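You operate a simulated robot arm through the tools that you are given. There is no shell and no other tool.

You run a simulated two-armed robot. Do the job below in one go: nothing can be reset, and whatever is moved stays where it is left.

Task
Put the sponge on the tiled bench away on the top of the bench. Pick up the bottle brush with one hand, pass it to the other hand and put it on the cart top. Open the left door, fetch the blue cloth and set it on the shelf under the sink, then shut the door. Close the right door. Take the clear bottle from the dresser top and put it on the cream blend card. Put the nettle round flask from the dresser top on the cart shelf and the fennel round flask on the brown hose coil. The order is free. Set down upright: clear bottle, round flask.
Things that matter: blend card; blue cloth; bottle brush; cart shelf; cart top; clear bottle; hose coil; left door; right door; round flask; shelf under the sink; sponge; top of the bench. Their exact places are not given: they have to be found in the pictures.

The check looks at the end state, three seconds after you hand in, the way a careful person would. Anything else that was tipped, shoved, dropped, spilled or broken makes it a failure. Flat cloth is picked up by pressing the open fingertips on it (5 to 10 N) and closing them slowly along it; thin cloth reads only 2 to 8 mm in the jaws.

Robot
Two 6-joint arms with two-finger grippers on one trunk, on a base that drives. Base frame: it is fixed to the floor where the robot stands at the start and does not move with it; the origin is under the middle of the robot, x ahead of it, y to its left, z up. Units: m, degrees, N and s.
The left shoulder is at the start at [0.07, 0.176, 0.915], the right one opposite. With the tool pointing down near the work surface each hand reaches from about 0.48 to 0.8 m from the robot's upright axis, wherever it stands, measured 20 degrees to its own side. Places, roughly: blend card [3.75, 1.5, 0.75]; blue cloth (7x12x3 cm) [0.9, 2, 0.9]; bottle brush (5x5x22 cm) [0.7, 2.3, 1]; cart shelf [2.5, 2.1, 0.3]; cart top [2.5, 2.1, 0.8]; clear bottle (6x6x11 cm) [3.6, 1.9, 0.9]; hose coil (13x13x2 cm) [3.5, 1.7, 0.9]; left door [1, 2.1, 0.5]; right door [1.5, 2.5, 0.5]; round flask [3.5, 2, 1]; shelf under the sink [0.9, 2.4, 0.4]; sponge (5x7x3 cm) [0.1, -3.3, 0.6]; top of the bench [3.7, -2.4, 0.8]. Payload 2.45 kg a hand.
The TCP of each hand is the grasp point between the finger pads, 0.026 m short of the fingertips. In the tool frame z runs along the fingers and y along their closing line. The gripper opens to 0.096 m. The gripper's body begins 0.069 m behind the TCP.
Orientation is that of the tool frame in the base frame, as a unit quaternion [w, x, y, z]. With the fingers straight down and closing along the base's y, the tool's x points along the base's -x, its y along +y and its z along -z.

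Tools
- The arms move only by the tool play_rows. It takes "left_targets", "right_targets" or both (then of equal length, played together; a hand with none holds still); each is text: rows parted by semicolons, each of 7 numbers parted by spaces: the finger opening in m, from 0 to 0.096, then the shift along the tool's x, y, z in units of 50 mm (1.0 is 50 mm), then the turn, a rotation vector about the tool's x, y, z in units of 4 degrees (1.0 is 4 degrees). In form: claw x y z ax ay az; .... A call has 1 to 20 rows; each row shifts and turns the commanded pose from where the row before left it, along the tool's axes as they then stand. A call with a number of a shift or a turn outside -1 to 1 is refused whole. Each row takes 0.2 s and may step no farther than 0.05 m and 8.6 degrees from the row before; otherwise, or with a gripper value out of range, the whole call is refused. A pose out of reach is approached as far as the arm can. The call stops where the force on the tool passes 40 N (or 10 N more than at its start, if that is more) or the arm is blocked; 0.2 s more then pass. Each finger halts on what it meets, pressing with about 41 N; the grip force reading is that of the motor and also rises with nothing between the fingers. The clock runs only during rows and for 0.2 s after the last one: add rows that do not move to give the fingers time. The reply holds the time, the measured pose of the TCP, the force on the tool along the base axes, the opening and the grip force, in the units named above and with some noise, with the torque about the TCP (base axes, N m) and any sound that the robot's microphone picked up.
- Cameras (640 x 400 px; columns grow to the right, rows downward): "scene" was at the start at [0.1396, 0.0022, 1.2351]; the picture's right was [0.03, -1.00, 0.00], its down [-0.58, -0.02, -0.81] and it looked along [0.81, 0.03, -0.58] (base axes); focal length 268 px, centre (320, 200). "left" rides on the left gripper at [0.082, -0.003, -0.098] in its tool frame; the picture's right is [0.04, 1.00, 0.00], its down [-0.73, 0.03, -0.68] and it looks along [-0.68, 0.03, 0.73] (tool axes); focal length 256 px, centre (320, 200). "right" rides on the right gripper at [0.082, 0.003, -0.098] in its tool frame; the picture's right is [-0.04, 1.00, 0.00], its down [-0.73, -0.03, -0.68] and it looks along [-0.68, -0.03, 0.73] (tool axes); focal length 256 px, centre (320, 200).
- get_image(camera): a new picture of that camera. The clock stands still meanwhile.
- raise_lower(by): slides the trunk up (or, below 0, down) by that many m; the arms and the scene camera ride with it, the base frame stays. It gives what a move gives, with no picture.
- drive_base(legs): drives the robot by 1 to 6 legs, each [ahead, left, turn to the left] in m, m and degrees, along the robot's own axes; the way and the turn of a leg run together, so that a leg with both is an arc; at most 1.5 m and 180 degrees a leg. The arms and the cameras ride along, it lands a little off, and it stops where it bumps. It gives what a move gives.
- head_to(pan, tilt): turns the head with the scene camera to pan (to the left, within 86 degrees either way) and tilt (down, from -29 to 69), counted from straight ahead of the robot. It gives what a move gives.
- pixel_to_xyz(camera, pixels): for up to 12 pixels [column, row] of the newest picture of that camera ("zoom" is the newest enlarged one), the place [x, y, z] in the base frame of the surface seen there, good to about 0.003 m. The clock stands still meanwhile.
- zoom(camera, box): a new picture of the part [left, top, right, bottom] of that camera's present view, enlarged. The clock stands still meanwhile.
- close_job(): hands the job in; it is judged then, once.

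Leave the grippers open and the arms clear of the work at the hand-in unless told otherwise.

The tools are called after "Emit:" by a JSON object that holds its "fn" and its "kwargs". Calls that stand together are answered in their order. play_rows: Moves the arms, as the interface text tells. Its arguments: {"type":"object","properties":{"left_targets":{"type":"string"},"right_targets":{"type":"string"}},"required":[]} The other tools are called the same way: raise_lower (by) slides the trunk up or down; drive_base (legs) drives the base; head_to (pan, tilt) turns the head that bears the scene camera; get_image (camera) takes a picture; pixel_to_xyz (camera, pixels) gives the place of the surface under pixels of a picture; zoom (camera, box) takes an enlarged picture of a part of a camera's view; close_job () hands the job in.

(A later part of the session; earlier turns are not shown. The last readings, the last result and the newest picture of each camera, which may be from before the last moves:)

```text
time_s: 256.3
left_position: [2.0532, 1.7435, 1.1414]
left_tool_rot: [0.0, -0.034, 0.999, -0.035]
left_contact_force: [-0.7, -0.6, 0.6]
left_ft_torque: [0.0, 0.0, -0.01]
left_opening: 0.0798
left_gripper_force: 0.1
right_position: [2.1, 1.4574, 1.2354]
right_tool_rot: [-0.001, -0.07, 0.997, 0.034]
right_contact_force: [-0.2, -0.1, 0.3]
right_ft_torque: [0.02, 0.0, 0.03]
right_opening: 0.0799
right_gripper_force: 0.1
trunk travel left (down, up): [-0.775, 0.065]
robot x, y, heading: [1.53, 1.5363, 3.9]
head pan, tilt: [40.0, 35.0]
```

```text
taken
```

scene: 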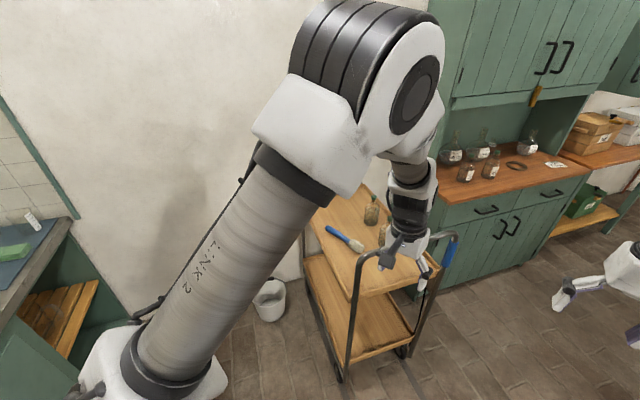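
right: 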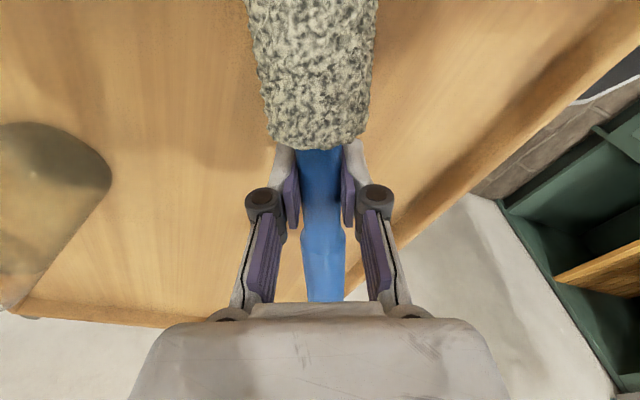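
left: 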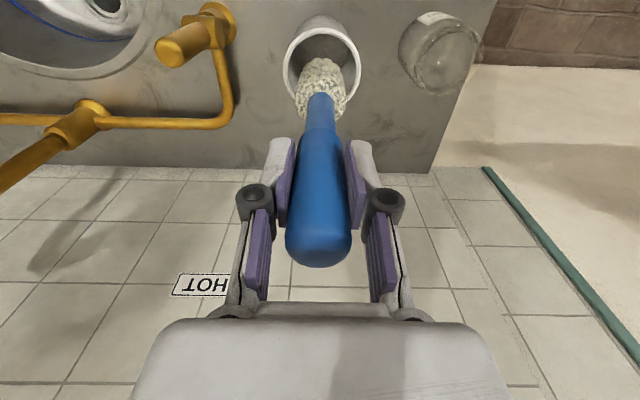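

The brush is visible on the cart at (345,238). On the dresser I can see several flasks and the hose coil, so I'll zoom in there.

Emit:
{"fn": "zoom", "kwargs": {"camera": "scene", "box": [430, 110, 640, 230]}}

Emit:
{"fn": "pixel_to_xyz", "kwargs": {"camera": "scene", "pixels": [[452, 158], [480, 150], [466, 175], [490, 165], [527, 148], [515, 165], [555, 163], [445, 200], [580, 175], [600, 155], [470, 290], [640, 160]]}}

```text
3.05 times, centred on (535, 170) of scene
```

zoom: 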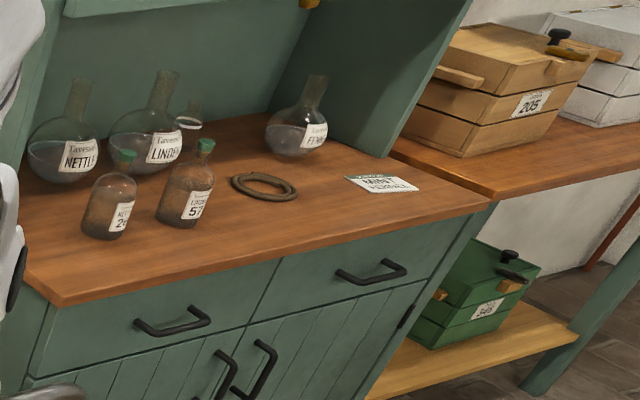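

```text
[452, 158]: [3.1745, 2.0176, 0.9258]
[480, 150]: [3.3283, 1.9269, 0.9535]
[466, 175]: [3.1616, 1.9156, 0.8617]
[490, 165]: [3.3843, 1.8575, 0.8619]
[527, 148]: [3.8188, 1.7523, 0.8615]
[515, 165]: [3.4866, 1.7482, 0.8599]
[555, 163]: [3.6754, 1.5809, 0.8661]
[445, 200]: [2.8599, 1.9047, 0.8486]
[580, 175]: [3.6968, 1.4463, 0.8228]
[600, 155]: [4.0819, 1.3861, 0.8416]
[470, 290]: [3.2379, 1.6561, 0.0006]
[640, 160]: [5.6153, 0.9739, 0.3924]
```

The dresser top is at z≈0.86 and holds labelled flasks (NETTLE, LINDEN, FENNEL), two corked bottles, the hose coil and a card. I'll drive along past the cart to stand in front of the dresser.

Emit:
{"fn": "drive_base", "kwargs": {"legs": [[0.6, -0.37, 0], [0.55, -0.34, 0], [0, 0, 58.5]]}}

Emit:
{"fn": "head_to", "kwargs": {"pan": -10, "tilt": 25}}

Emit:
{"fn": "get_image", "kwargs": {"camera": "scene"}}

```text
time_s: 266.0
left_position: [2.8376, 1.4546, 1.1421]
left_tool_rot: [0.017, -0.516, 0.856, -0.029]
left_contact_force: [0.3, -0.1, -0.1]
left_ft_torque: [0.0, 0.02, -0.01]
left_opening: 0.0804
left_gripper_force: 0.2
right_position: [3.1048, 1.3438, 1.2351]
right_tool_rot: [-0.019, -0.546, 0.837, 0.029]
right_contact_force: [-0.6, -0.3, -0.3]
right_ft_torque: [0.01, 0.0, 0.03]
right_opening: 0.08
right_gripper_force: 0.1
trunk travel left (down, up): [-0.775, 0.065]
robot x, y, heading: [2.7391, 0.9001, 61.9]
head pan, tilt: [40.0, 35.0]
```

```text
time_s: 267.2
left_position: [2.8361, 1.456, 1.1402]
left_tool_rot: [0.017, -0.516, 0.856, -0.03]
left_contact_force: [1.2, -0.2, 0.9]
left_ft_torque: [0.0, -0.01, 0.03]
left_opening: 0.0802
left_gripper_force: 0.0
right_position: [3.105, 1.3445, 1.2353]
right_tool_rot: [-0.018, -0.547, 0.836, 0.029]
right_contact_force: [0.1, 0.4, -0.1]
right_ft_torque: [-0.01, 0.03, 0.01]
right_opening: 0.0799
right_gripper_force: 0.1
trunk travel left (down, up): [-0.775, 0.065]
robot x, y, heading: [2.738, 0.902, 62.2]
head pan, tilt: [-10.0, 25.0]
```

```text
taken
```

scene: 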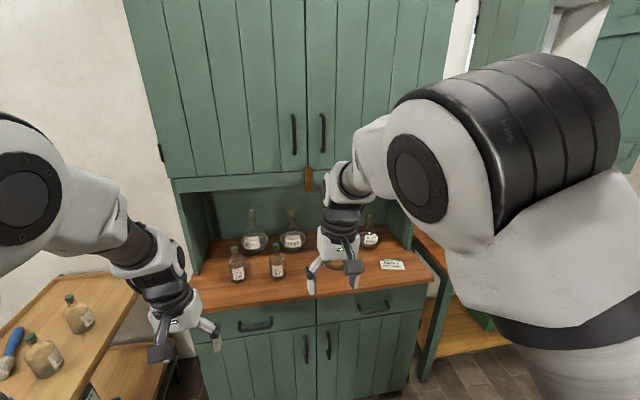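

I'm in front of the dresser now. I'll zoom in on its top and measure the flasks, the bottles and the cupboard overhang.

Emit:
{"fn": "zoom", "kwargs": {"camera": "scene", "box": [170, 160, 450, 320]}}

Emit:
{"fn": "pixel_to_xyz", "kwargs": {"camera": "scene", "pixels": [[253, 243], [293, 240], [369, 238], [237, 270], [276, 267], [391, 265], [250, 182], [250, 190], [310, 185], [270, 300], [253, 215], [293, 217]]}}

```text
2.29 times, centred on (310, 240) of scene
```

zoom: 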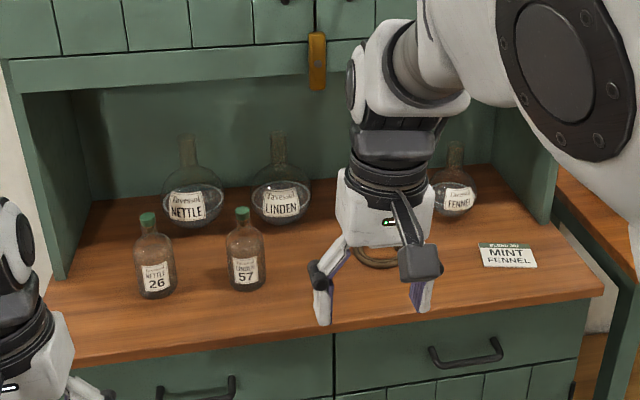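

```text
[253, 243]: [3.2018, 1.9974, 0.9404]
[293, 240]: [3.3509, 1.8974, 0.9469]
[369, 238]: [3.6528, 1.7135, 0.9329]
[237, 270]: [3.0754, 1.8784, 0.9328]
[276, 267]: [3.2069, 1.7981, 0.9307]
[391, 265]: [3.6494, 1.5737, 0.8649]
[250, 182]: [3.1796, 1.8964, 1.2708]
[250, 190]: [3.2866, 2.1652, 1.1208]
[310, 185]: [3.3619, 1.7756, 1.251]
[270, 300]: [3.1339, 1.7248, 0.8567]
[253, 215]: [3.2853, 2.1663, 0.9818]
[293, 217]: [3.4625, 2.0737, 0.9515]
```

I need to see behind my right arm. I'll pull the right hand back and up and take another look, then pan right to search for other cards.

Emit:
{"fn": "play_rows", "kwargs": {"right_targets": "0.08 0.5 -0.6 0 0 0 0; 0.08 0.3 -0.8 0 0 0 0; 0.08 0 -0.8 0 0 0 0; 0.08 0 -0.6 0 0 0 0; 0.08 0 0 0 0 0 0"}}

Emit:
{"fn": "get_image", "kwargs": {"camera": "scene"}}

Emit:
{"fn": "zoom", "kwargs": {"camera": "scene", "box": [170, 180, 450, 340]}}

Emit:
{"fn": "head_to", "kwargs": {"pan": -50, "tilt": 25}}

Emit:
{"fn": "get_image", "kwargs": {"camera": "scene"}}

```text
time_s: 268.4
left_position: [2.8359, 1.454, 1.1418]
left_tool_rot: [0.018, -0.515, 0.856, -0.03]
left_contact_force: [-0.1, -0.3, -0.1]
left_ft_torque: [0.0, -0.03, 0.01]
left_opening: 0.0801
left_gripper_force: 0.1
right_position: [3.2159, 1.2544, 1.224]
right_tool_rot: [-0.018, -0.547, 0.836, 0.031]
right_contact_force: [-1.1, -0.6, 0.6]
right_ft_torque: [-0.05, -0.05, -0.02]
right_opening: 0.0803
right_gripper_force: 0.0
trunk travel left (down, up): [-0.775, 0.065]
robot x, y, heading: [2.7348, 0.8991, 62.0]
head pan, tilt: [-10.0, 25.0]
```

```text
taken
```

scene: 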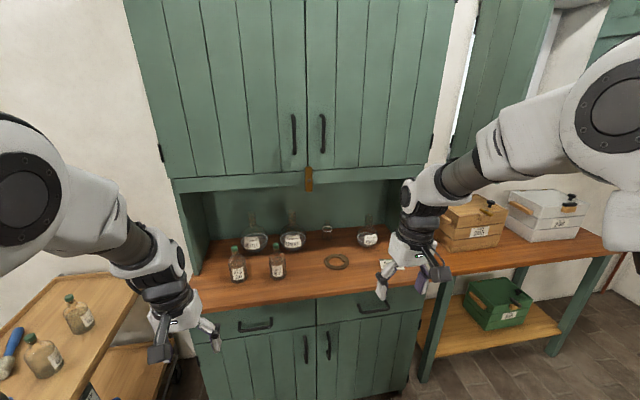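

```text
2.29 times, centred on (310, 260) of scene
```

zoom: 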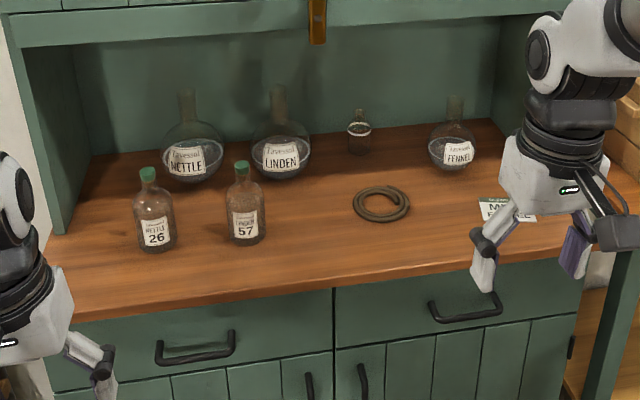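

```text
time_s: 269.4
left_position: [2.8367, 1.4545, 1.1403]
left_tool_rot: [0.017, -0.515, 0.856, -0.03]
left_contact_force: [0.3, 0.3, 0.5]
left_ft_torque: [-0.03, 0.01, 0.01]
left_opening: 0.0799
left_gripper_force: 0.0
right_position: [3.218, 1.2545, 1.2243]
right_tool_rot: [-0.018, -0.547, 0.836, 0.03]
right_contact_force: [0.4, 0.4, -0.2]
right_ft_torque: [0.0, 0.01, 0.02]
right_opening: 0.0798
right_gripper_force: 0.1
trunk travel left (down, up): [-0.775, 0.065]
robot x, y, heading: [2.7357, 0.8969, 62.1]
head pan, tilt: [-50.0, 25.0]
```

```text
taken
```

scene: 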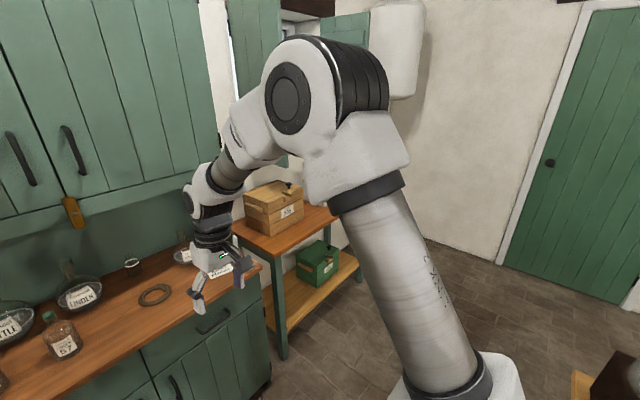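

The adjacent table only has boxes on it. I'll turn back to the dresser and zoom in on the card and the small clear bottle.

Emit:
{"fn": "head_to", "kwargs": {"pan": -15, "tilt": 35}}

Emit:
{"fn": "play_rows", "kwargs": {"right_targets": "0.08 0.5 -0.3 0 0 0 0; 0.08 0.5 -0.3 0 0 0 0; 0.08 0 0 0 0 0 0"}}

Emit:
{"fn": "get_image", "kwargs": {"camera": "scene"}}

Emit:
{"fn": "zoom", "kwargs": {"camera": "scene", "box": [300, 150, 440, 240]}}

```text
time_s: 270.5
left_position: [2.8369, 1.4551, 1.1398]
left_tool_rot: [0.017, -0.515, 0.856, -0.03]
left_contact_force: [-0.5, 0.4, 0.1]
left_ft_torque: [0.0, -0.03, -0.01]
left_opening: 0.08
left_gripper_force: 0.2
right_position: [3.2179, 1.2542, 1.2242]
right_tool_rot: [-0.018, -0.546, 0.837, 0.029]
right_contact_force: [-0.1, 0.1, -0.3]
right_ft_torque: [-0.01, 0.0, 0.02]
right_opening: 0.0801
right_gripper_force: 0.1
trunk travel left (down, up): [-0.775, 0.065]
robot x, y, heading: [2.7383, 0.8985, 62.0]
head pan, tilt: [-15.0, 35.0]
```

```text
time_s: 271.3
left_position: [2.8362, 1.4562, 1.1402]
left_tool_rot: [0.017, -0.515, 0.856, -0.03]
left_contact_force: [-0.2, 0.1, 0.1]
left_ft_torque: [-0.02, -0.01, -0.02]
left_opening: 0.0799
left_gripper_force: 0.2
right_position: [3.2248, 1.1956, 1.2232]
right_tool_rot: [-0.019, -0.547, 0.836, 0.029]
right_contact_force: [-0.3, -0.2, 0.2]
right_ft_torque: [-0.05, 0.0, -0.03]
right_opening: 0.0802
right_gripper_force: 0.1
trunk travel left (down, up): [-0.775, 0.065]
robot x, y, heading: [2.7378, 0.9015, 62.1]
head pan, tilt: [-15.0, 35.0]
```

```text
taken
```

scene: 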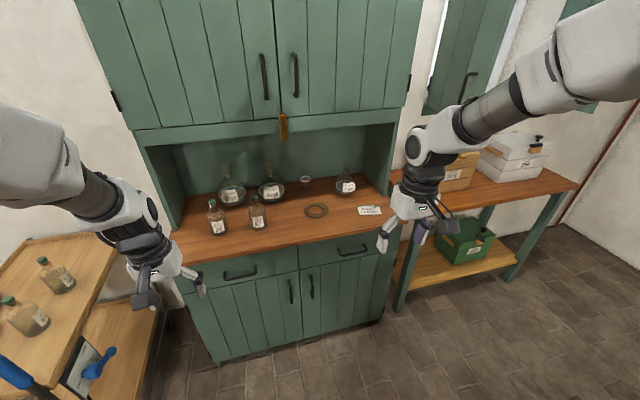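

```text
4.44 times, centred on (370, 195) of scene
```

zoom: 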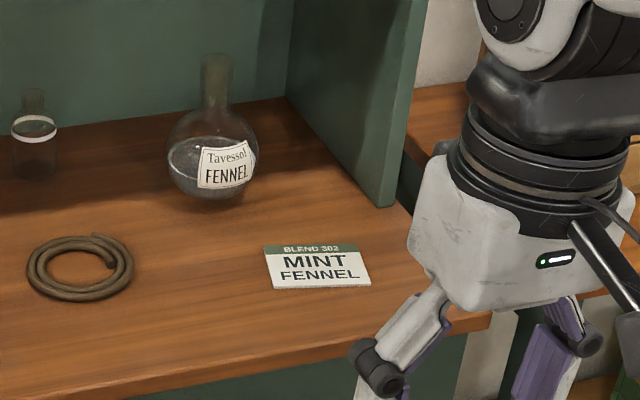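

The card reads "BLEND 302 MINT FENNEL" and is cream, so that's the blend card. Next to it are the hose coil, the FENNEL flask and the small clear bottle. I'll drive closer, 35 cm ahead and 15 cm right, for precise measuring.

Emit:
{"fn": "drive_base", "kwargs": {"legs": [[0.33, -0.15, 0]]}}

Emit:
{"fn": "head_to", "kwargs": {"pan": 0, "tilt": 40}}

Emit:
{"fn": "get_image", "kwargs": {"camera": "scene"}}

Emit:
{"fn": "zoom", "kwargs": {"camera": "scene", "box": [180, 130, 460, 300]}}

```text
time_s: 273.6
left_position: [3.1243, 1.6682, 1.1402]
left_tool_rot: [0.018, -0.512, 0.858, -0.03]
left_contact_force: [0.0, -0.6, 0.4]
left_ft_torque: [-0.03, -0.04, 0.0]
left_opening: 0.08
left_gripper_force: 0.0
right_position: [3.5109, 1.405, 1.2236]
right_tool_rot: [-0.017, -0.544, 0.838, 0.029]
right_contact_force: [-0.6, 0.1, 0.3]
right_ft_torque: [-0.02, -0.02, 0.03]
right_opening: 0.0799
right_gripper_force: 0.0
trunk travel left (down, up): [-0.775, 0.065]
robot x, y, heading: [3.0264, 1.1174, 61.9]
head pan, tilt: [-15.0, 35.0]
```

```text
time_s: 274.3
left_position: [3.1265, 1.6705, 1.1399]
left_tool_rot: [0.017, -0.513, 0.858, -0.029]
left_contact_force: [-0.2, 0.3, -0.6]
left_ft_torque: [0.0, 0.03, 0.01]
left_opening: 0.0802
left_gripper_force: 0.0
right_position: [3.5117, 1.4074, 1.2226]
right_tool_rot: [-0.019, -0.544, 0.838, 0.029]
right_contact_force: [0.1, -0.3, 0.0]
right_ft_torque: [-0.01, -0.01, -0.04]
right_opening: 0.0799
right_gripper_force: 0.0
trunk travel left (down, up): [-0.775, 0.065]
robot x, y, heading: [3.0195, 1.1173, 61.6]
head pan, tilt: [0.0, 40.0]
```

```text
taken
```

scene: 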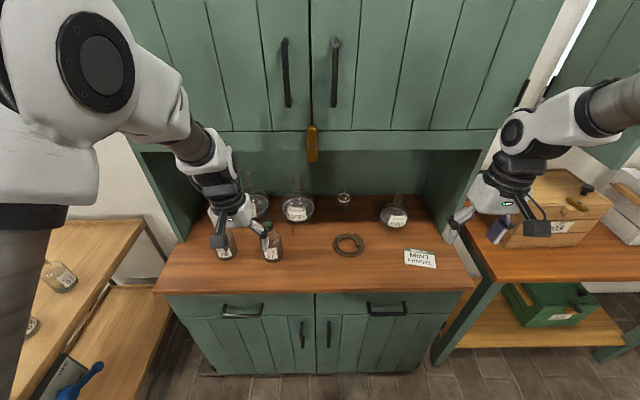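

```text
2.29 times, centred on (320, 215) of scene
```

zoom: 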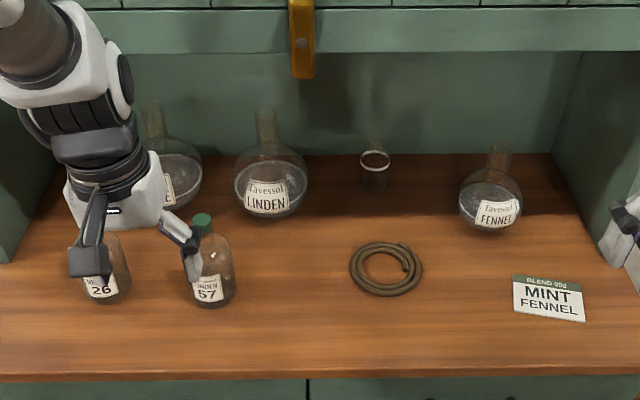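

This is an excellent view. I'll measure the FENNEL flask, clear bottle, coil, card and edges.

Emit:
{"fn": "pixel_to_xyz", "kwargs": {"camera": "zoom", "pixels": [[499, 150], [498, 165], [490, 195], [492, 225], [497, 213], [375, 160], [375, 185], [386, 243], [386, 291], [353, 270], [420, 268], [386, 268]]}}

Emit:
{"fn": "pixel_to_xyz", "kwargs": {"camera": "zoom", "pixels": [[515, 277], [580, 284], [515, 313], [584, 321], [549, 300], [400, 370], [300, 45], [500, 45], [375, 190], [265, 115], [270, 200], [540, 200]]}}

```text
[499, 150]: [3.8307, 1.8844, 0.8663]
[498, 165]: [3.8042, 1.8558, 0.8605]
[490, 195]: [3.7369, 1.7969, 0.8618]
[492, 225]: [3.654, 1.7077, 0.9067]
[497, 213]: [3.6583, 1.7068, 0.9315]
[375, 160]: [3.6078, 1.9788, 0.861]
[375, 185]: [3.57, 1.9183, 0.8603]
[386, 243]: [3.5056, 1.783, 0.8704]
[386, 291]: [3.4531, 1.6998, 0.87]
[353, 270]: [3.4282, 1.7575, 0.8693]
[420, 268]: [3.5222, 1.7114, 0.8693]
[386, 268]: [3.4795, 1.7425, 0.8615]
```

```text
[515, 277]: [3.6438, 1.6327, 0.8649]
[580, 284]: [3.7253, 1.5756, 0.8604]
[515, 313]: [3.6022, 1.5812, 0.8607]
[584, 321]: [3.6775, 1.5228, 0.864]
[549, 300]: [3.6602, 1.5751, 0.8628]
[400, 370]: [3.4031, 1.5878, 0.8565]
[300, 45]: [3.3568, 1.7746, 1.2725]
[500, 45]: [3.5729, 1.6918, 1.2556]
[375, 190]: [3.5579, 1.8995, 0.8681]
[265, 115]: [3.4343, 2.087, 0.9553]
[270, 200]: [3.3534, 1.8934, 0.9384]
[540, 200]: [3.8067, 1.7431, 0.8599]
```

Positions: the coil's centre is at (3.477, 1.738) and the card's centre at (3.662, 1.578). The cupboard overhangs the flasks with its bottom at z≈1.255, so I'll grip the flask necks with a pitched hand. First I'll raise the left hand out of the way of the bottles, then lower the trunk.

Emit:
{"fn": "play_rows", "kwargs": {"left_targets": "0.08 0.3 0 -0.9 0 0 0; 0.08 0.3 0 -0.9 0 0 0; 0.08 0.3 0 -0.9 0 0 0; 0.08 0 0 -0.9 0 0 0; 0.08 0 0 -0.9 0 0 0; 0.08 0 0 0 0 0 0"}}

Emit:
{"fn": "raise_lower", "kwargs": {"by": -0.22}}

Emit:
{"fn": "play_rows", "kwargs": {"right_targets": "0.08 -0.6 0 0 0 -1 0; 0.08 -0.6 0 0 0 -1 0; 0.08 -0.6 0 0 0 -1 0; 0.08 -0.6 0 0.1 0 -1 0; 0.08 -0.5 0 0.15 0 -1 0; 0.08 0 0 0 0 -1 0; 0.08 0 0 0 0 -1 0; 0.08 0 0 0 0 -1 0; 0.08 0 0 0 0 0 0"}}

Emit:
{"fn": "get_image", "kwargs": {"camera": "right"}}

Emit:
{"fn": "get_image", "kwargs": {"camera": "scene"}}

```text
time_s: 275.7
left_position: [3.0891, 1.6416, 1.3637]
left_tool_rot: [0.016, -0.513, 0.858, -0.03]
left_contact_force: [0.6, 0.5, -0.4]
left_ft_torque: [-0.01, 0.0, 0.0]
left_opening: 0.0801
left_gripper_force: 0.1
right_position: [3.5121, 1.4071, 1.2232]
right_tool_rot: [-0.018, -0.544, 0.838, 0.029]
right_contact_force: [-0.1, 0.4, -0.5]
right_ft_torque: [0.01, 0.01, 0.01]
right_opening: 0.08
right_gripper_force: 0.1
trunk travel left (down, up): [-0.775, 0.065]
robot x, y, heading: [3.0239, 1.1111, 61.7]
head pan, tilt: [0.0, 40.0]
```

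```text
time_s: 278.1
left_position: [3.0888, 1.6401, 1.1447]
left_tool_rot: [0.017, -0.513, 0.858, -0.03]
left_contact_force: [0.4, 0.5, 0.8]
left_ft_torque: [0.0, 0.02, -0.05]
left_opening: 0.0798
left_gripper_force: 0.1
right_position: [3.5118, 1.4063, 1.0029]
right_tool_rot: [-0.019, -0.544, 0.838, 0.029]
right_contact_force: [-0.3, 0.8, -0.8]
right_ft_torque: [-0.06, -0.02, -0.03]
right_opening: 0.08
right_gripper_force: 0.0
trunk travel left (down, up): [-0.555, 0.285]
robot x, y, heading: [3.0212, 1.1185, 61.6]
head pan, tilt: [0.0, 40.0]
```

```text
time_s: 280.1
left_position: [3.089, 1.6419, 1.1431]
left_tool_rot: [0.016, -0.513, 0.858, -0.029]
left_contact_force: [-0.5, 0.0, -0.5]
left_ft_torque: [0.02, -0.06, -0.02]
left_opening: 0.0798
left_gripper_force: 0.1
right_position: [3.5725, 1.5389, 1.0109]
right_tool_rot: [0.213, -0.515, 0.811, 0.178]
right_contact_force: [-0.4, 0.1, -0.4]
right_ft_torque: [0.01, 0.0, -0.02]
right_opening: 0.0799
right_gripper_force: 0.1
trunk travel left (down, up): [-0.555, 0.285]
robot x, y, heading: [3.0231, 1.113, 61.9]
head pan, tilt: [0.0, 40.0]
```

```text
taken
```

right: 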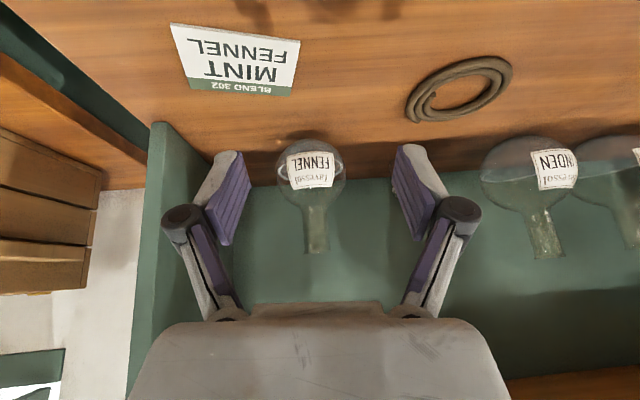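

```text
taken
```

scene: 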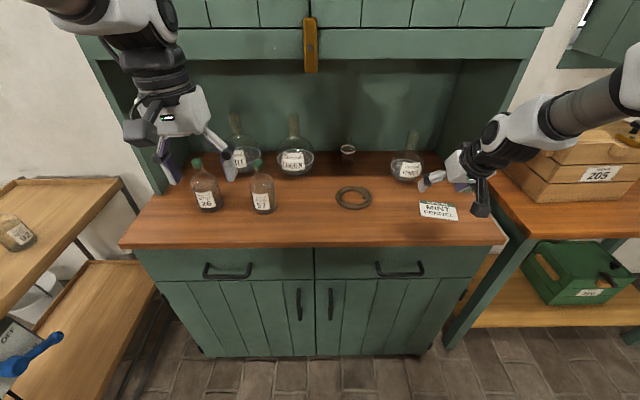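

The FENNEL flask is dead ahead of the right hand; its neck spans about z 0.96–1.025 at (3.678, 1.742). I'll pitch to about 45° and extend the arm 8 cm.

Emit:
{"fn": "play_rows", "kwargs": {"right_targets": "0.07 0 0 0 0 -1 0; 0.07 0 0 0 0 -1 0; 0.07 0 0 0 0 -1 0; 0.07 -0.55 0 0.55 0 0 0; 0.07 -0.55 0 0.55 0 0 0; 0.07 0 0 0 0 0 0"}}

Emit:
{"fn": "get_image", "kwargs": {"camera": "right"}}

```text
time_s: 281.5
left_position: [3.0889, 1.641, 1.144]
left_tool_rot: [0.018, -0.512, 0.858, -0.03]
left_contact_force: [0.6, 0.3, 0.1]
left_ft_torque: [0.03, -0.03, 0.01]
left_opening: 0.0802
left_gripper_force: 0.0
right_position: [3.6082, 1.6094, 0.9998]
right_tool_rot: [0.271, -0.499, 0.798, 0.203]
right_contact_force: [0.5, -0.4, -0.7]
right_ft_torque: [0.03, 0.01, -0.01]
right_opening: 0.0701
right_gripper_force: 0.1
right hand out of reach, approached as far as the arm can: row 3
trunk travel left (down, up): [-0.555, 0.285]
robot x, y, heading: [3.0236, 1.1177, 61.9]
head pan, tilt: [0.0, 40.0]
```

```text
taken
```

right: 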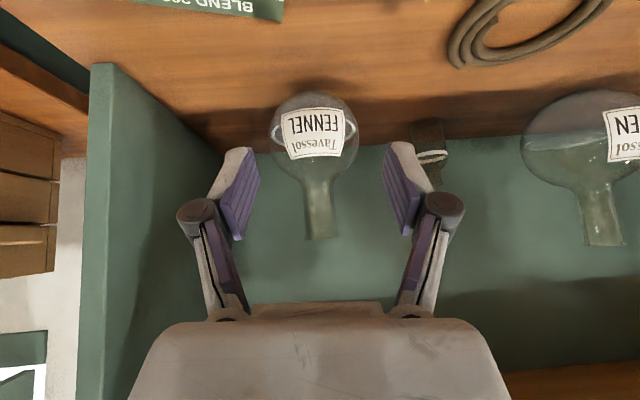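

The flask is still centred: the neck is at (3.677, 1.742), top z≈1.027, 15 cm ahead. I'll drive forward 11 cm.

Emit:
{"fn": "drive_base", "kwargs": {"legs": [[0.11, 0, 0]]}}

Emit:
{"fn": "get_image", "kwargs": {"camera": "right"}}

Emit:
{"fn": "get_image", "kwargs": {"camera": "scene"}}

```text
time_s: 282.6
left_position: [3.1424, 1.7377, 1.145]
left_tool_rot: [0.016, -0.511, 0.859, -0.029]
left_contact_force: [-0.4, -0.1, 0.0]
left_ft_torque: [-0.02, 0.03, 0.01]
left_opening: 0.08
left_gripper_force: 0.0
right_position: [3.6615, 1.7037, 0.999]
right_tool_rot: [0.27, -0.498, 0.798, 0.202]
right_contact_force: [0.2, 0.0, 0.0]
right_ft_torque: [-0.01, 0.01, 0.01]
right_opening: 0.07
right_gripper_force: 0.0
trunk travel left (down, up): [-0.555, 0.285]
robot x, y, heading: [3.07, 1.2095, 61.7]
head pan, tilt: [0.0, 40.0]
```

```text
taken
```

right: 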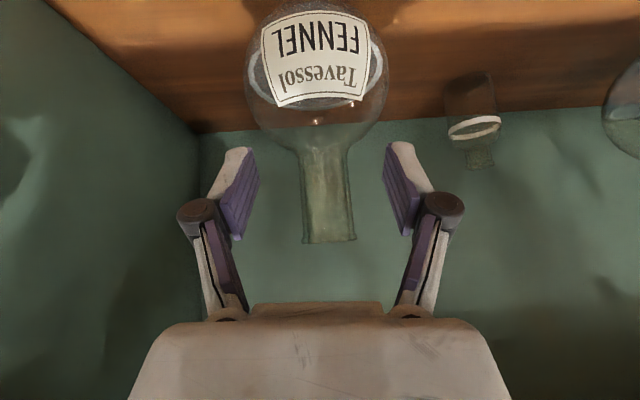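

```text
taken
```

scene: 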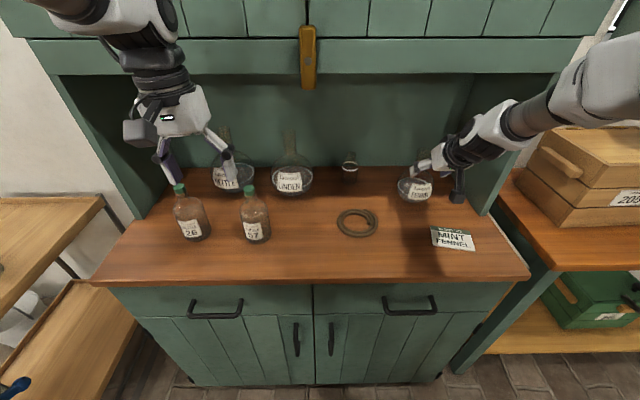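

The neck is nearly between the fingers, 4 cm ahead. I'll advance with the arm and close.

Emit:
{"fn": "play_rows", "kwargs": {"right_targets": "0.07 -0.31 0.05 0.255 0 0 0; 0.07 -0.31 0.05 0.255 0 0 0; 0.07 0 0 0 0 0 0; 0.055 0 0 0 0 0 0; 0.04 0 0 0 0 0 0; 0.03 0 0 0 0 0 0; 0.02 0 0 0 0 0 0; 0.0 0 0 0 0 0 0; 0.0 0 0 0 0 0 0"}}

Emit:
{"fn": "get_image", "kwargs": {"camera": "right"}}

```text
time_s: 284.6
left_position: [3.1425, 1.7376, 1.1431]
left_tool_rot: [0.017, -0.512, 0.858, -0.029]
left_contact_force: [-0.6, 0.2, 0.8]
left_ft_torque: [-0.02, -0.02, -0.02]
left_opening: 0.0801
left_gripper_force: 0.0
right_position: [3.6729, 1.7407, 1.0013]
right_tool_rot: [0.27, -0.499, 0.798, 0.203]
right_contact_force: [0.9, -0.3, 1.1]
right_ft_torque: [-0.09, -0.16, 0.01]
right_opening: 0.0345
right_gripper_force: 41.0
trunk travel left (down, up): [-0.555, 0.285]
robot x, y, heading: [3.0762, 1.2121, 61.5]
head pan, tilt: [0.0, 40.0]
```

```text
taken
```

right: 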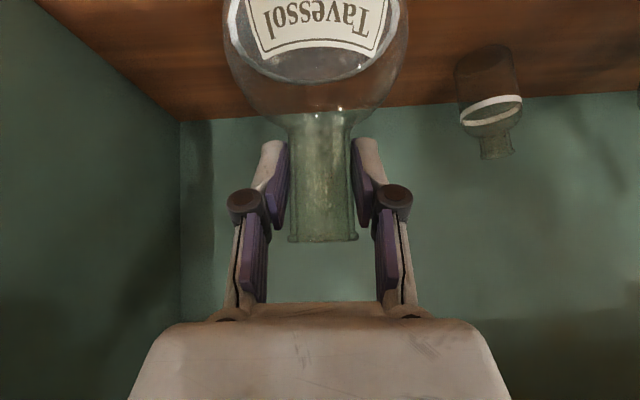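

The neck is gripped (34.5 mm). I'll lift 2.5 cm with the trunk (keeping below the cupboard), then back up 9.5 cm.

Emit:
{"fn": "raise_lower", "kwargs": {"by": 0.025}}

Emit:
{"fn": "drive_base", "kwargs": {"legs": [[-0.095, 0, 0]]}}

Emit:
{"fn": "raise_lower", "kwargs": {"by": 0.03}}

Emit:
{"fn": "get_image", "kwargs": {"camera": "scene"}}

```text
time_s: 285.4
left_position: [3.1417, 1.7375, 1.1686]
left_tool_rot: [0.017, -0.512, 0.858, -0.03]
left_contact_force: [0.4, 0.0, -0.3]
left_ft_torque: [-0.05, 0.02, -0.02]
left_opening: 0.0801
left_gripper_force: 0.0
right_position: [3.6733, 1.7425, 1.0241]
right_tool_rot: [0.27, -0.499, 0.798, 0.203]
right_contact_force: [-0.2, 0.3, -4.0]
right_ft_torque: [-0.07, 0.03, -0.01]
right_opening: 0.0345
right_gripper_force: 40.8
trunk travel left (down, up): [-0.58, 0.26]
robot x, y, heading: [3.0733, 1.2077, 61.6]
head pan, tilt: [0.0, 40.0]
```

```text
time_s: 286.5
left_position: [3.0969, 1.6521, 1.1698]
left_tool_rot: [0.016, -0.511, 0.859, -0.029]
left_contact_force: [-0.1, 0.0, 0.0]
left_ft_torque: [0.01, 0.02, 0.01]
left_opening: 0.0801
left_gripper_force: 0.0
right_position: [3.6285, 1.6556, 1.0251]
right_tool_rot: [0.271, -0.498, 0.799, 0.203]
right_contact_force: [0.5, -1.1, -2.7]
right_ft_torque: [-0.08, -0.02, 0.0]
right_opening: 0.0345
right_gripper_force: 40.8
trunk travel left (down, up): [-0.58, 0.26]
robot x, y, heading: [3.0252, 1.1336, 61.5]
head pan, tilt: [0.0, 40.0]
```

```text
time_s: 287.2
left_position: [3.0975, 1.6533, 1.1993]
left_tool_rot: [0.017, -0.511, 0.859, -0.029]
left_contact_force: [0.3, 0.7, 0.2]
left_ft_torque: [-0.01, -0.02, 0.01]
left_opening: 0.0801
left_gripper_force: 0.0
right_position: [3.6272, 1.6563, 1.0548]
right_tool_rot: [0.271, -0.498, 0.799, 0.202]
right_contact_force: [-1.0, -0.5, -4.0]
right_ft_torque: [-0.05, 0.01, 0.01]
right_opening: 0.0343
right_gripper_force: 41.3
trunk travel left (down, up): [-0.61, 0.23]
robot x, y, heading: [3.0304, 1.1276, 61.7]
head pan, tilt: [0.0, 40.0]
```

```text
taken
```

scene: 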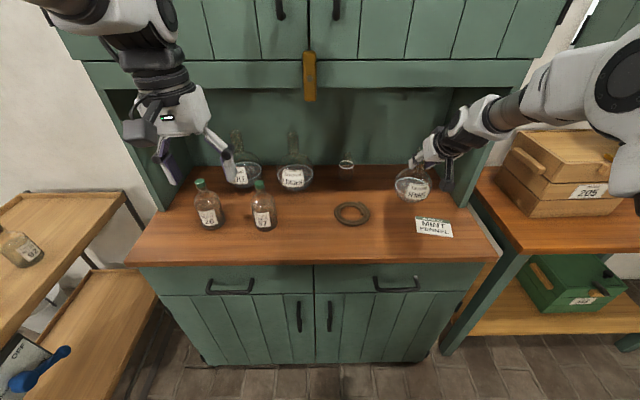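

The flask is held upright above the counter. I'll re-measure the coil centre precisely.

Emit:
{"fn": "zoom", "kwargs": {"camera": "scene", "box": [300, 170, 480, 260]}}

Emit:
{"fn": "pixel_to_xyz", "kwargs": {"camera": "zoom", "pixels": [[185, 124], [185, 188], [130, 155], [240, 152], [150, 132], [222, 132], [150, 180], [222, 178]]}}

```text
3.56 times, centred on (390, 215) of scene
```

zoom: 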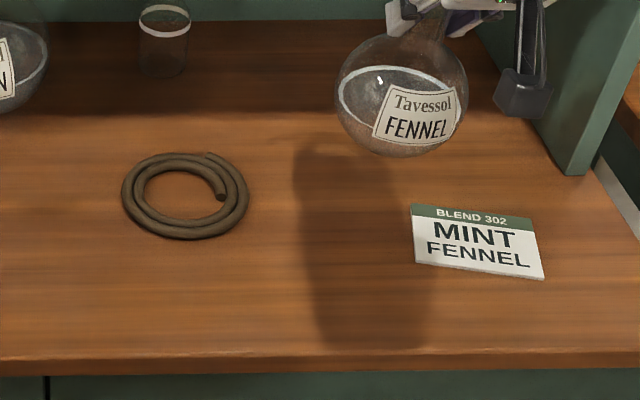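

```text
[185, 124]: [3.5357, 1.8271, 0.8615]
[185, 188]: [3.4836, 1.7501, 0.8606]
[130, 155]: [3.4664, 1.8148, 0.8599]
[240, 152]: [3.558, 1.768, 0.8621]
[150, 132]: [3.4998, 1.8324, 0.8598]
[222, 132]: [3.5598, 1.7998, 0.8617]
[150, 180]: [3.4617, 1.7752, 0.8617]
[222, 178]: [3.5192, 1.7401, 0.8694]
```

Emit:
{"fn": "pixel_to_xyz", "kwargs": {"camera": "zoom", "pixels": [[127, 195], [243, 195], [185, 157], [185, 234], [180, 193], [140, 165], [232, 168], [140, 222], [232, 220]]}}

```text
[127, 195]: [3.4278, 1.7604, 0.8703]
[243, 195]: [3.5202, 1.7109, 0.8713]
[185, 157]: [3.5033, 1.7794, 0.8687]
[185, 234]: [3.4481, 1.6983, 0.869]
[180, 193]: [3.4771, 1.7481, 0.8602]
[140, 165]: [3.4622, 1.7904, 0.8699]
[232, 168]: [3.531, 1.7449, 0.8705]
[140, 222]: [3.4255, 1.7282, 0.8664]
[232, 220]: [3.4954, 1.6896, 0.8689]
```

The coil's centre is (3.477, 1.738). I need to shift the flask 17 cm to the left, so I'll drive left.

Emit:
{"fn": "drive_base", "kwargs": {"legs": [[-0.003, 0.171, 0]]}}

Emit:
{"fn": "get_image", "kwargs": {"camera": "right"}}

Emit:
{"fn": "zoom", "kwargs": {"camera": "scene", "box": [300, 120, 520, 260]}}

```text
time_s: 288.7
left_position: [2.9484, 1.7323, 1.1989]
left_tool_rot: [0.016, -0.51, 0.859, -0.03]
left_contact_force: [-0.7, 0.5, 0.3]
left_ft_torque: [-0.05, 0.03, 0.0]
left_opening: 0.0799
left_gripper_force: 0.0
right_position: [3.4795, 1.7338, 1.0544]
right_tool_rot: [0.27, -0.497, 0.8, 0.203]
right_contact_force: [0.7, -0.1, -3.5]
right_ft_torque: [-0.04, -0.02, -0.03]
right_opening: 0.0346
right_gripper_force: 40.7
trunk travel left (down, up): [-0.61, 0.23]
robot x, y, heading: [2.8806, 1.2084, 61.4]
head pan, tilt: [0.0, 40.0]
```

```text
taken
```

right: 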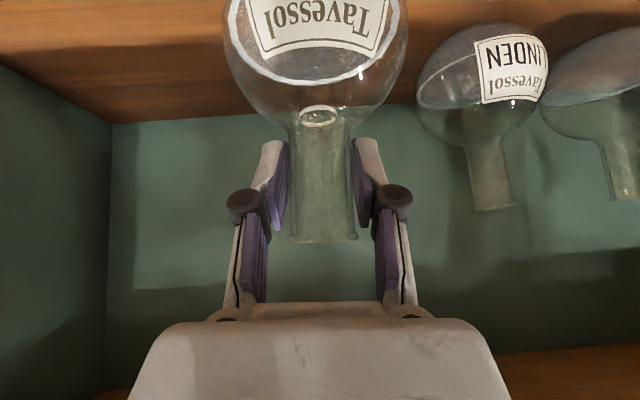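

```text
2.86 times, centred on (410, 190) of scene
```

zoom: 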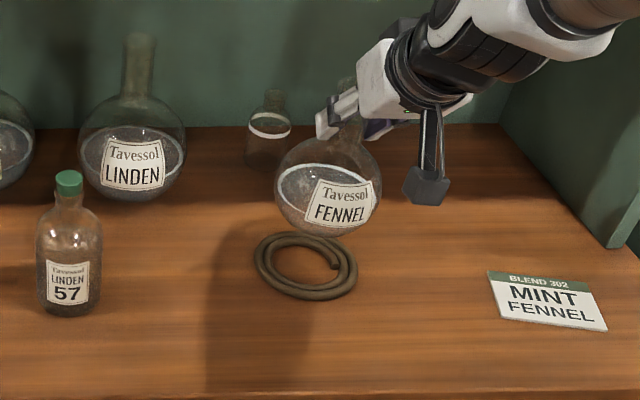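

The flask is within 5 mm of the coil's centre. I'll shift 4.5 mm left, then lower.

Emit:
{"fn": "play_rows", "kwargs": {"right_targets": "0 0 0.09 0 0 0 0; 0 0 0 0 0 0 0"}}

Emit:
{"fn": "raise_lower", "kwargs": {"by": -0.038}}

Emit:
{"fn": "zoom", "kwargs": {"camera": "scene", "box": [300, 120, 520, 260]}}

```text
time_s: 289.3
left_position: [2.9492, 1.7332, 1.1978]
left_tool_rot: [0.017, -0.51, 0.86, -0.03]
left_contact_force: [-0.5, 0.1, 0.3]
left_ft_torque: [-0.03, -0.04, 0.02]
left_opening: 0.08
left_gripper_force: 0.0
right_position: [3.4746, 1.7341, 1.0551]
right_tool_rot: [0.27, -0.496, 0.8, 0.202]
right_contact_force: [0.1, 0.1, -3.9]
right_ft_torque: [-0.04, -0.02, 0.02]
right_opening: 0.0343
right_gripper_force: 41.1
trunk travel left (down, up): [-0.61, 0.23]
robot x, y, heading: [2.8775, 1.2051, 61.2]
head pan, tilt: [0.0, 40.0]
```

```text
time_s: 290.1
left_position: [2.9488, 1.7315, 1.1606]
left_tool_rot: [0.016, -0.508, 0.86, -0.03]
left_contact_force: [-0.4, 0.3, 0.2]
left_ft_torque: [0.04, 0.0, -0.01]
left_opening: 0.0801
left_gripper_force: 0.0
right_position: [3.474, 1.735, 1.0188]
right_tool_rot: [0.271, -0.496, 0.8, 0.201]
right_contact_force: [0.0, 0.3, -4.0]
right_ft_torque: [-0.06, 0.04, -0.01]
right_opening: 0.0342
right_gripper_force: 40.6
trunk travel left (down, up): [-0.572, 0.268]
robot x, y, heading: [2.8767, 1.208, 61.2]
head pan, tilt: [0.0, 40.0]
```

```text
2.86 times, centred on (410, 190) of scene
```

zoom: 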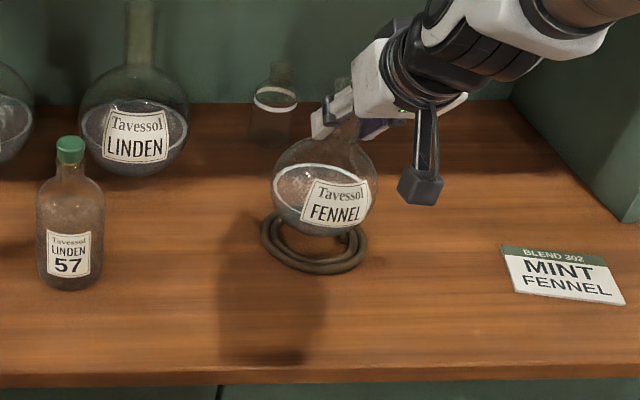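

Seen in perspective, it's aligned over the coil with about 1.5 cm to go. I'll lower it in small arm steps until contact.

Emit:
{"fn": "play_rows", "kwargs": {"right_targets": "0 0.0637 0 0.077 0 0 0; 0 0.0637 0 0.077 0 0 0; 0 0.0255 0 0.031 0 0 0; 0 0.0255 0 0.031 0 0 0; 0 0 0 0 0 0 0"}}

```text
time_s: 291.3
left_position: [2.9452, 1.7284, 1.1616]
left_tool_rot: [0.019, -0.509, 0.86, -0.029]
left_contact_force: [-0.1, 0.6, 0.1]
left_ft_torque: [0.02, 0.02, -0.03]
left_opening: 0.08
left_gripper_force: 0.0
right_position: [3.4719, 1.7334, 1.0084]
right_tool_rot: [0.274, -0.496, 0.798, 0.203]
right_contact_force: [1.9, 1.2, 22.8]
right_ft_torque: [0.55, -0.37, 0.02]
right_opening: 0.0348
right_gripper_force: 41.0
trunk travel left (down, up): [-0.572, 0.268]
robot x, y, heading: [2.8747, 1.2051, 61.3]
head pan, tilt: [0.0, 40.0]
```

It's in contact (23 N) on the coil. I'll ease up 2 mm and open slowly.

Emit:
{"fn": "play_rows", "kwargs": {"right_targets": "0 -0.038 0 -0.046 0 0 0; 0.036 0 0 0 0 0 0; 0.038 0 0 0 0 0 0; 0.042 0 0 0 0 0 0; 0.05 0 0 0 0 0 0; 0.06 0 0 0 0 0 0; 0.075 0 0 0 0 0 0; 0.08 0 0 0 0 0 0"}}

Emit:
{"fn": "get_image", "kwargs": {"camera": "right"}}

Emit:
{"fn": "zoom", "kwargs": {"camera": "scene", "box": [300, 120, 520, 260]}}

```text
time_s: 293.1
left_position: [2.9476, 1.7318, 1.16]
left_tool_rot: [0.018, -0.509, 0.86, -0.029]
left_contact_force: [0.1, 0.7, -0.6]
left_ft_torque: [0.0, 0.0, 0.0]
left_opening: 0.0801
left_gripper_force: 0.0
right_position: [3.4726, 1.735, 1.0076]
right_tool_rot: [0.271, -0.496, 0.8, 0.202]
right_contact_force: [0.3, 0.0, 0.1]
right_ft_torque: [-0.04, 0.0, 0.01]
right_opening: 0.0803
right_gripper_force: 0.1
trunk travel left (down, up): [-0.572, 0.268]
robot x, y, heading: [2.8787, 1.2107, 61.6]
head pan, tilt: [0.0, 40.0]
```

```text
taken
```

right: 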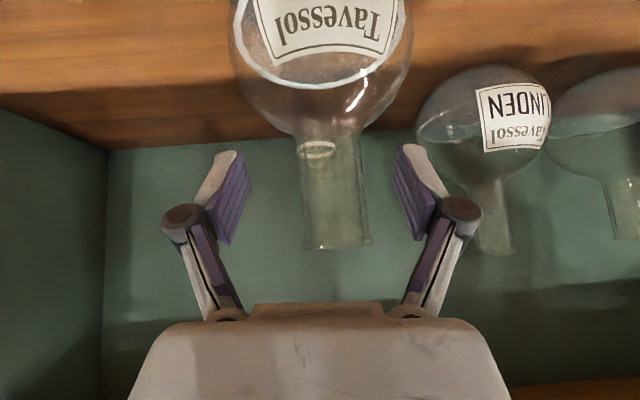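

```text
2.86 times, centred on (410, 190) of scene
```

zoom: 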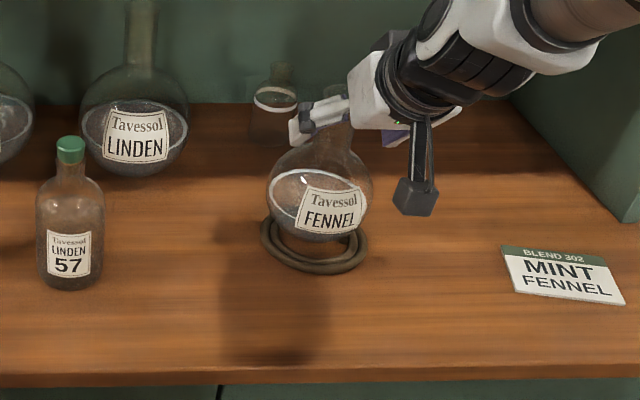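

The flask stands on the coil. I'll back the hand straight out with the base and check that it stays upright.

Emit:
{"fn": "drive_base", "kwargs": {"legs": [[-0.12, 0, 0]]}}

Emit:
{"fn": "zoom", "kwargs": {"camera": "scene", "box": [260, 100, 460, 240]}}

Emit:
{"fn": "get_image", "kwargs": {"camera": "right"}}

```text
time_s: 294.4
left_position: [2.8911, 1.6296, 1.1601]
left_tool_rot: [0.017, -0.51, 0.86, -0.031]
left_contact_force: [1.1, -0.4, 0.5]
left_ft_torque: [0.01, -0.05, -0.02]
left_opening: 0.0801
left_gripper_force: 0.0
right_position: [3.417, 1.6332, 1.0067]
right_tool_rot: [0.271, -0.497, 0.799, 0.202]
right_contact_force: [0.3, 0.7, 0.7]
right_ft_torque: [0.0, 0.01, 0.03]
right_opening: 0.08
right_gripper_force: 0.1
trunk travel left (down, up): [-0.572, 0.268]
robot x, y, heading: [2.8188, 1.1043, 61.2]
head pan, tilt: [0.0, 40.0]
```

```text
2.86 times, centred on (360, 170) of scene
```

zoom: 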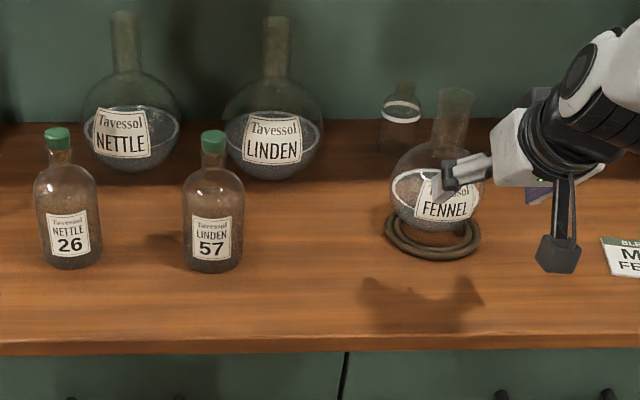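

```text
taken
```

right: 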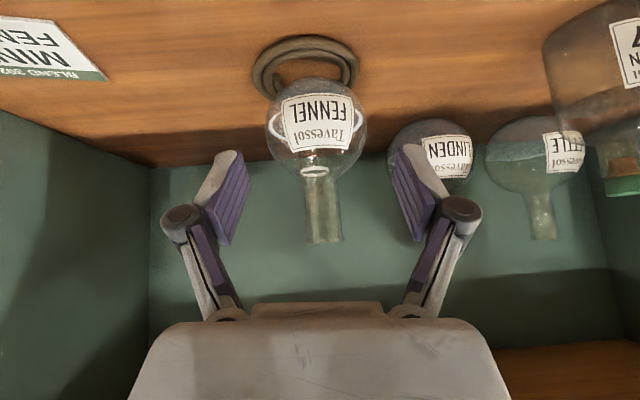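

FENNEL is upright on the coil (checked against the camera's vertical perspective). The clear bottle stands directly behind it, so I'll approach that one diagonally from the right. First I'll look right to check the floor space.

Emit:
{"fn": "head_to", "kwargs": {"pan": -75, "tilt": 35}}

Emit:
{"fn": "get_image", "kwargs": {"camera": "scene"}}

Emit:
{"fn": "pixel_to_xyz", "kwargs": {"camera": "scene", "pixels": [[100, 300], [200, 300], [150, 200], [250, 350], [60, 250], [500, 250], [560, 300], [450, 200], [620, 200], [300, 250]]}}

```text
time_s: 295.8
left_position: [2.8917, 1.6287, 1.1614]
left_tool_rot: [0.016, -0.511, 0.859, -0.03]
left_contact_force: [-0.4, 0.5, -0.3]
left_ft_torque: [0.02, -0.02, -0.02]
left_opening: 0.0799
left_gripper_force: 0.0
right_position: [3.4169, 1.6325, 1.0072]
right_tool_rot: [0.271, -0.497, 0.799, 0.202]
right_contact_force: [0.8, -0.5, 0.4]
right_ft_torque: [-0.02, 0.0, 0.0]
right_opening: 0.08
right_gripper_force: 0.0
trunk travel left (down, up): [-0.572, 0.268]
robot x, y, heading: [2.8205, 1.1041, 61.5]
head pan, tilt: [-75.0, 35.0]
```

```text
taken
```

scene: 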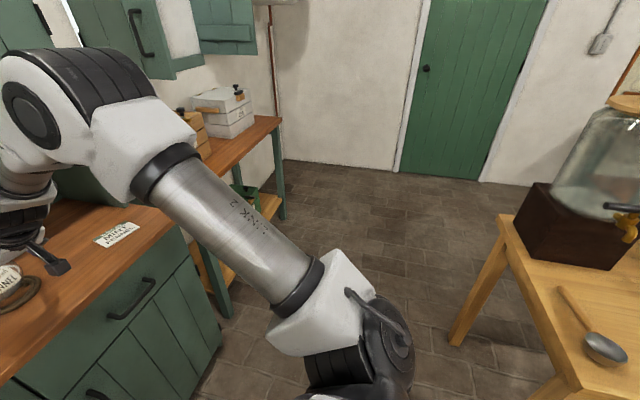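

```text
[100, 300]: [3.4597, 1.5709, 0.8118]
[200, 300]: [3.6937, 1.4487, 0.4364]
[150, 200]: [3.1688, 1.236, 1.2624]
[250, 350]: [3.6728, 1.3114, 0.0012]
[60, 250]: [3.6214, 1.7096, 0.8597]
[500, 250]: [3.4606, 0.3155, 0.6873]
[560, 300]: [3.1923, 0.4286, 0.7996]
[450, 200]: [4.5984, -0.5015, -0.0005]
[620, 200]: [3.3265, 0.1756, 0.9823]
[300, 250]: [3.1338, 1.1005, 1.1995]
```

Emit:
{"fn": "pixel_to_xyz", "kwargs": {"camera": "scene", "pixels": [[500, 218], [515, 228], [548, 290], [585, 370], [610, 380], [470, 330], [535, 170]]}}

```text
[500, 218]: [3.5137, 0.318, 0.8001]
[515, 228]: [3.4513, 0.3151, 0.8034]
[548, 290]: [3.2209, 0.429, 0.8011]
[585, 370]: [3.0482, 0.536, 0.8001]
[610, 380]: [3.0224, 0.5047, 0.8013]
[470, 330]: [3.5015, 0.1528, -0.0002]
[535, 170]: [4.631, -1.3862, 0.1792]
```

The pine table's edge is at u≈1.90, so I must not back up much. I'll raise the trunk 20 cm so the hands pass above the bottles, turn left 36°, then move back-right to line up a diagonal approach.

Emit:
{"fn": "raise_lower", "kwargs": {"by": 0.2}}

Emit:
{"fn": "drive_base", "kwargs": {"legs": [[0, 0, 36.1], [-0.394, -0.626, 0]]}}

Emit:
{"fn": "head_to", "kwargs": {"pan": -25, "tilt": 40}}

Emit:
{"fn": "get_image", "kwargs": {"camera": "scene"}}

Emit:
{"fn": "get_image", "kwargs": {"camera": "right"}}

```text
time_s: 298.0
left_position: [2.8922, 1.6291, 1.3605]
left_tool_rot: [0.016, -0.51, 0.859, -0.03]
left_contact_force: [0.2, -0.3, 0.5]
left_ft_torque: [-0.02, 0.02, -0.02]
left_opening: 0.0798
left_gripper_force: 0.1
right_position: [3.4171, 1.6333, 1.2069]
right_tool_rot: [0.271, -0.497, 0.799, 0.202]
right_contact_force: [-0.4, 1.0, -0.5]
right_ft_torque: [-0.01, 0.04, 0.01]
right_opening: 0.08
right_gripper_force: 0.0
trunk travel left (down, up): [-0.772, 0.068]
robot x, y, heading: [2.8259, 1.1044, 61.6]
head pan, tilt: [-75.0, 35.0]
```

```text
time_s: 303.7
left_position: [3.2286, 1.256, 1.3608]
left_tool_rot: [-0.025, 0.75, -0.66, 0.024]
left_contact_force: [-0.1, 0.1, -0.5]
left_ft_torque: [-0.02, 0.0, -0.02]
left_opening: 0.08
left_gripper_force: 0.0
right_position: [3.6524, 1.5671, 1.2068]
right_tool_rot: [-0.195, 0.719, -0.607, -0.276]
right_contact_force: [-0.6, 0.1, 0.1]
right_ft_torque: [0.02, -0.01, -0.04]
right_opening: 0.08
right_gripper_force: 0.0
trunk travel left (down, up): [-0.772, 0.068]
robot x, y, heading: [3.4801, 0.7917, 97.4]
head pan, tilt: [-75.0, 35.0]
```

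```text
time_s: 304.9
left_position: [3.2288, 1.2545, 1.3605]
left_tool_rot: [-0.025, 0.751, -0.66, 0.023]
left_contact_force: [-0.8, -0.5, -0.3]
left_ft_torque: [0.01, 0.03, -0.02]
left_opening: 0.08
left_gripper_force: 0.1
right_position: [3.6536, 1.567, 1.2065]
right_tool_rot: [-0.196, 0.719, -0.607, -0.276]
right_contact_force: [0.5, 0.5, -0.3]
right_ft_torque: [0.01, 0.01, -0.02]
right_opening: 0.0801
right_gripper_force: 0.1
trunk travel left (down, up): [-0.772, 0.068]
robot x, y, heading: [3.4821, 0.7937, 97.1]
head pan, tilt: [-25.0, 40.0]
```

```text
taken
```

scene: 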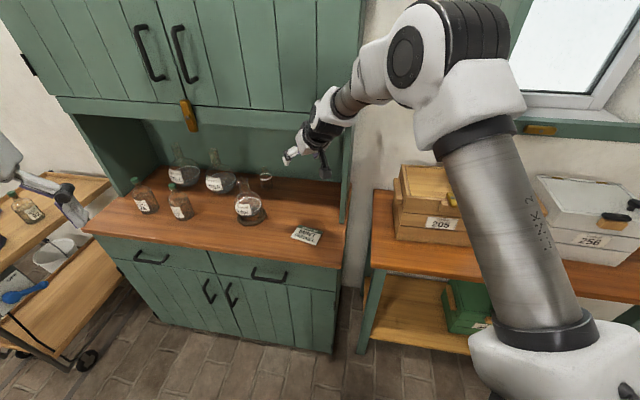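

```text
taken
```

right: 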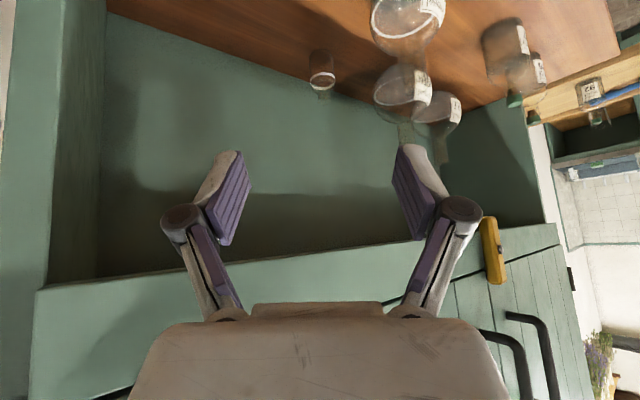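

The clear bottle is now straight ahead of the right hand, clear of FENNEL. I'll lower the trunk 23 cm.

Emit:
{"fn": "raise_lower", "kwargs": {"by": -0.23}}

Emit:
{"fn": "get_image", "kwargs": {"camera": "right"}}

Emit:
{"fn": "zoom", "kwargs": {"camera": "scene", "box": [150, 100, 370, 260]}}

```text
time_s: 307.3
left_position: [3.2292, 1.2551, 1.131]
left_tool_rot: [-0.025, 0.75, -0.66, 0.024]
left_contact_force: [-0.7, -0.1, -0.2]
left_ft_torque: [0.02, 0.0, -0.04]
left_opening: 0.0801
left_gripper_force: 0.1
right_position: [3.6515, 1.5663, 0.9779]
right_tool_rot: [-0.195, 0.719, -0.608, -0.276]
right_contact_force: [-0.3, 0.3, 0.1]
right_ft_torque: [-0.04, -0.02, -0.03]
right_opening: 0.0799
right_gripper_force: 0.1
trunk travel left (down, up): [-0.542, 0.298]
robot x, y, heading: [3.4777, 0.7851, 97.0]
head pan, tilt: [-25.0, 40.0]
```

```text
taken
```

right: 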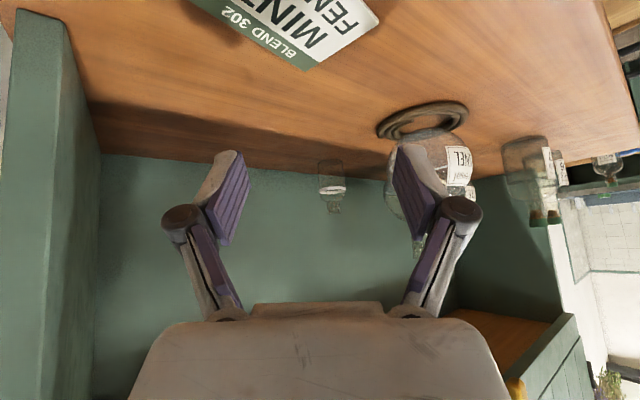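

```text
2.50 times, centred on (260, 180) of scene
```

zoom: 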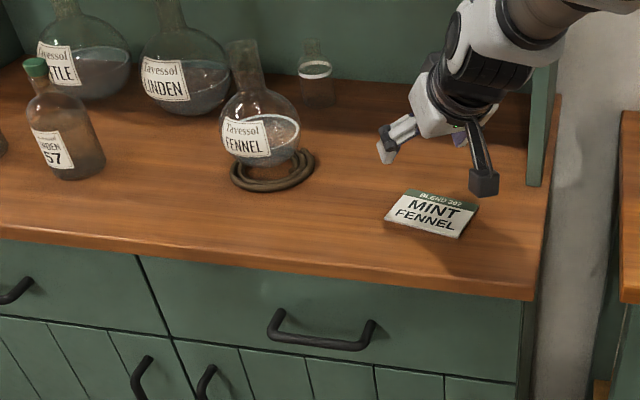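

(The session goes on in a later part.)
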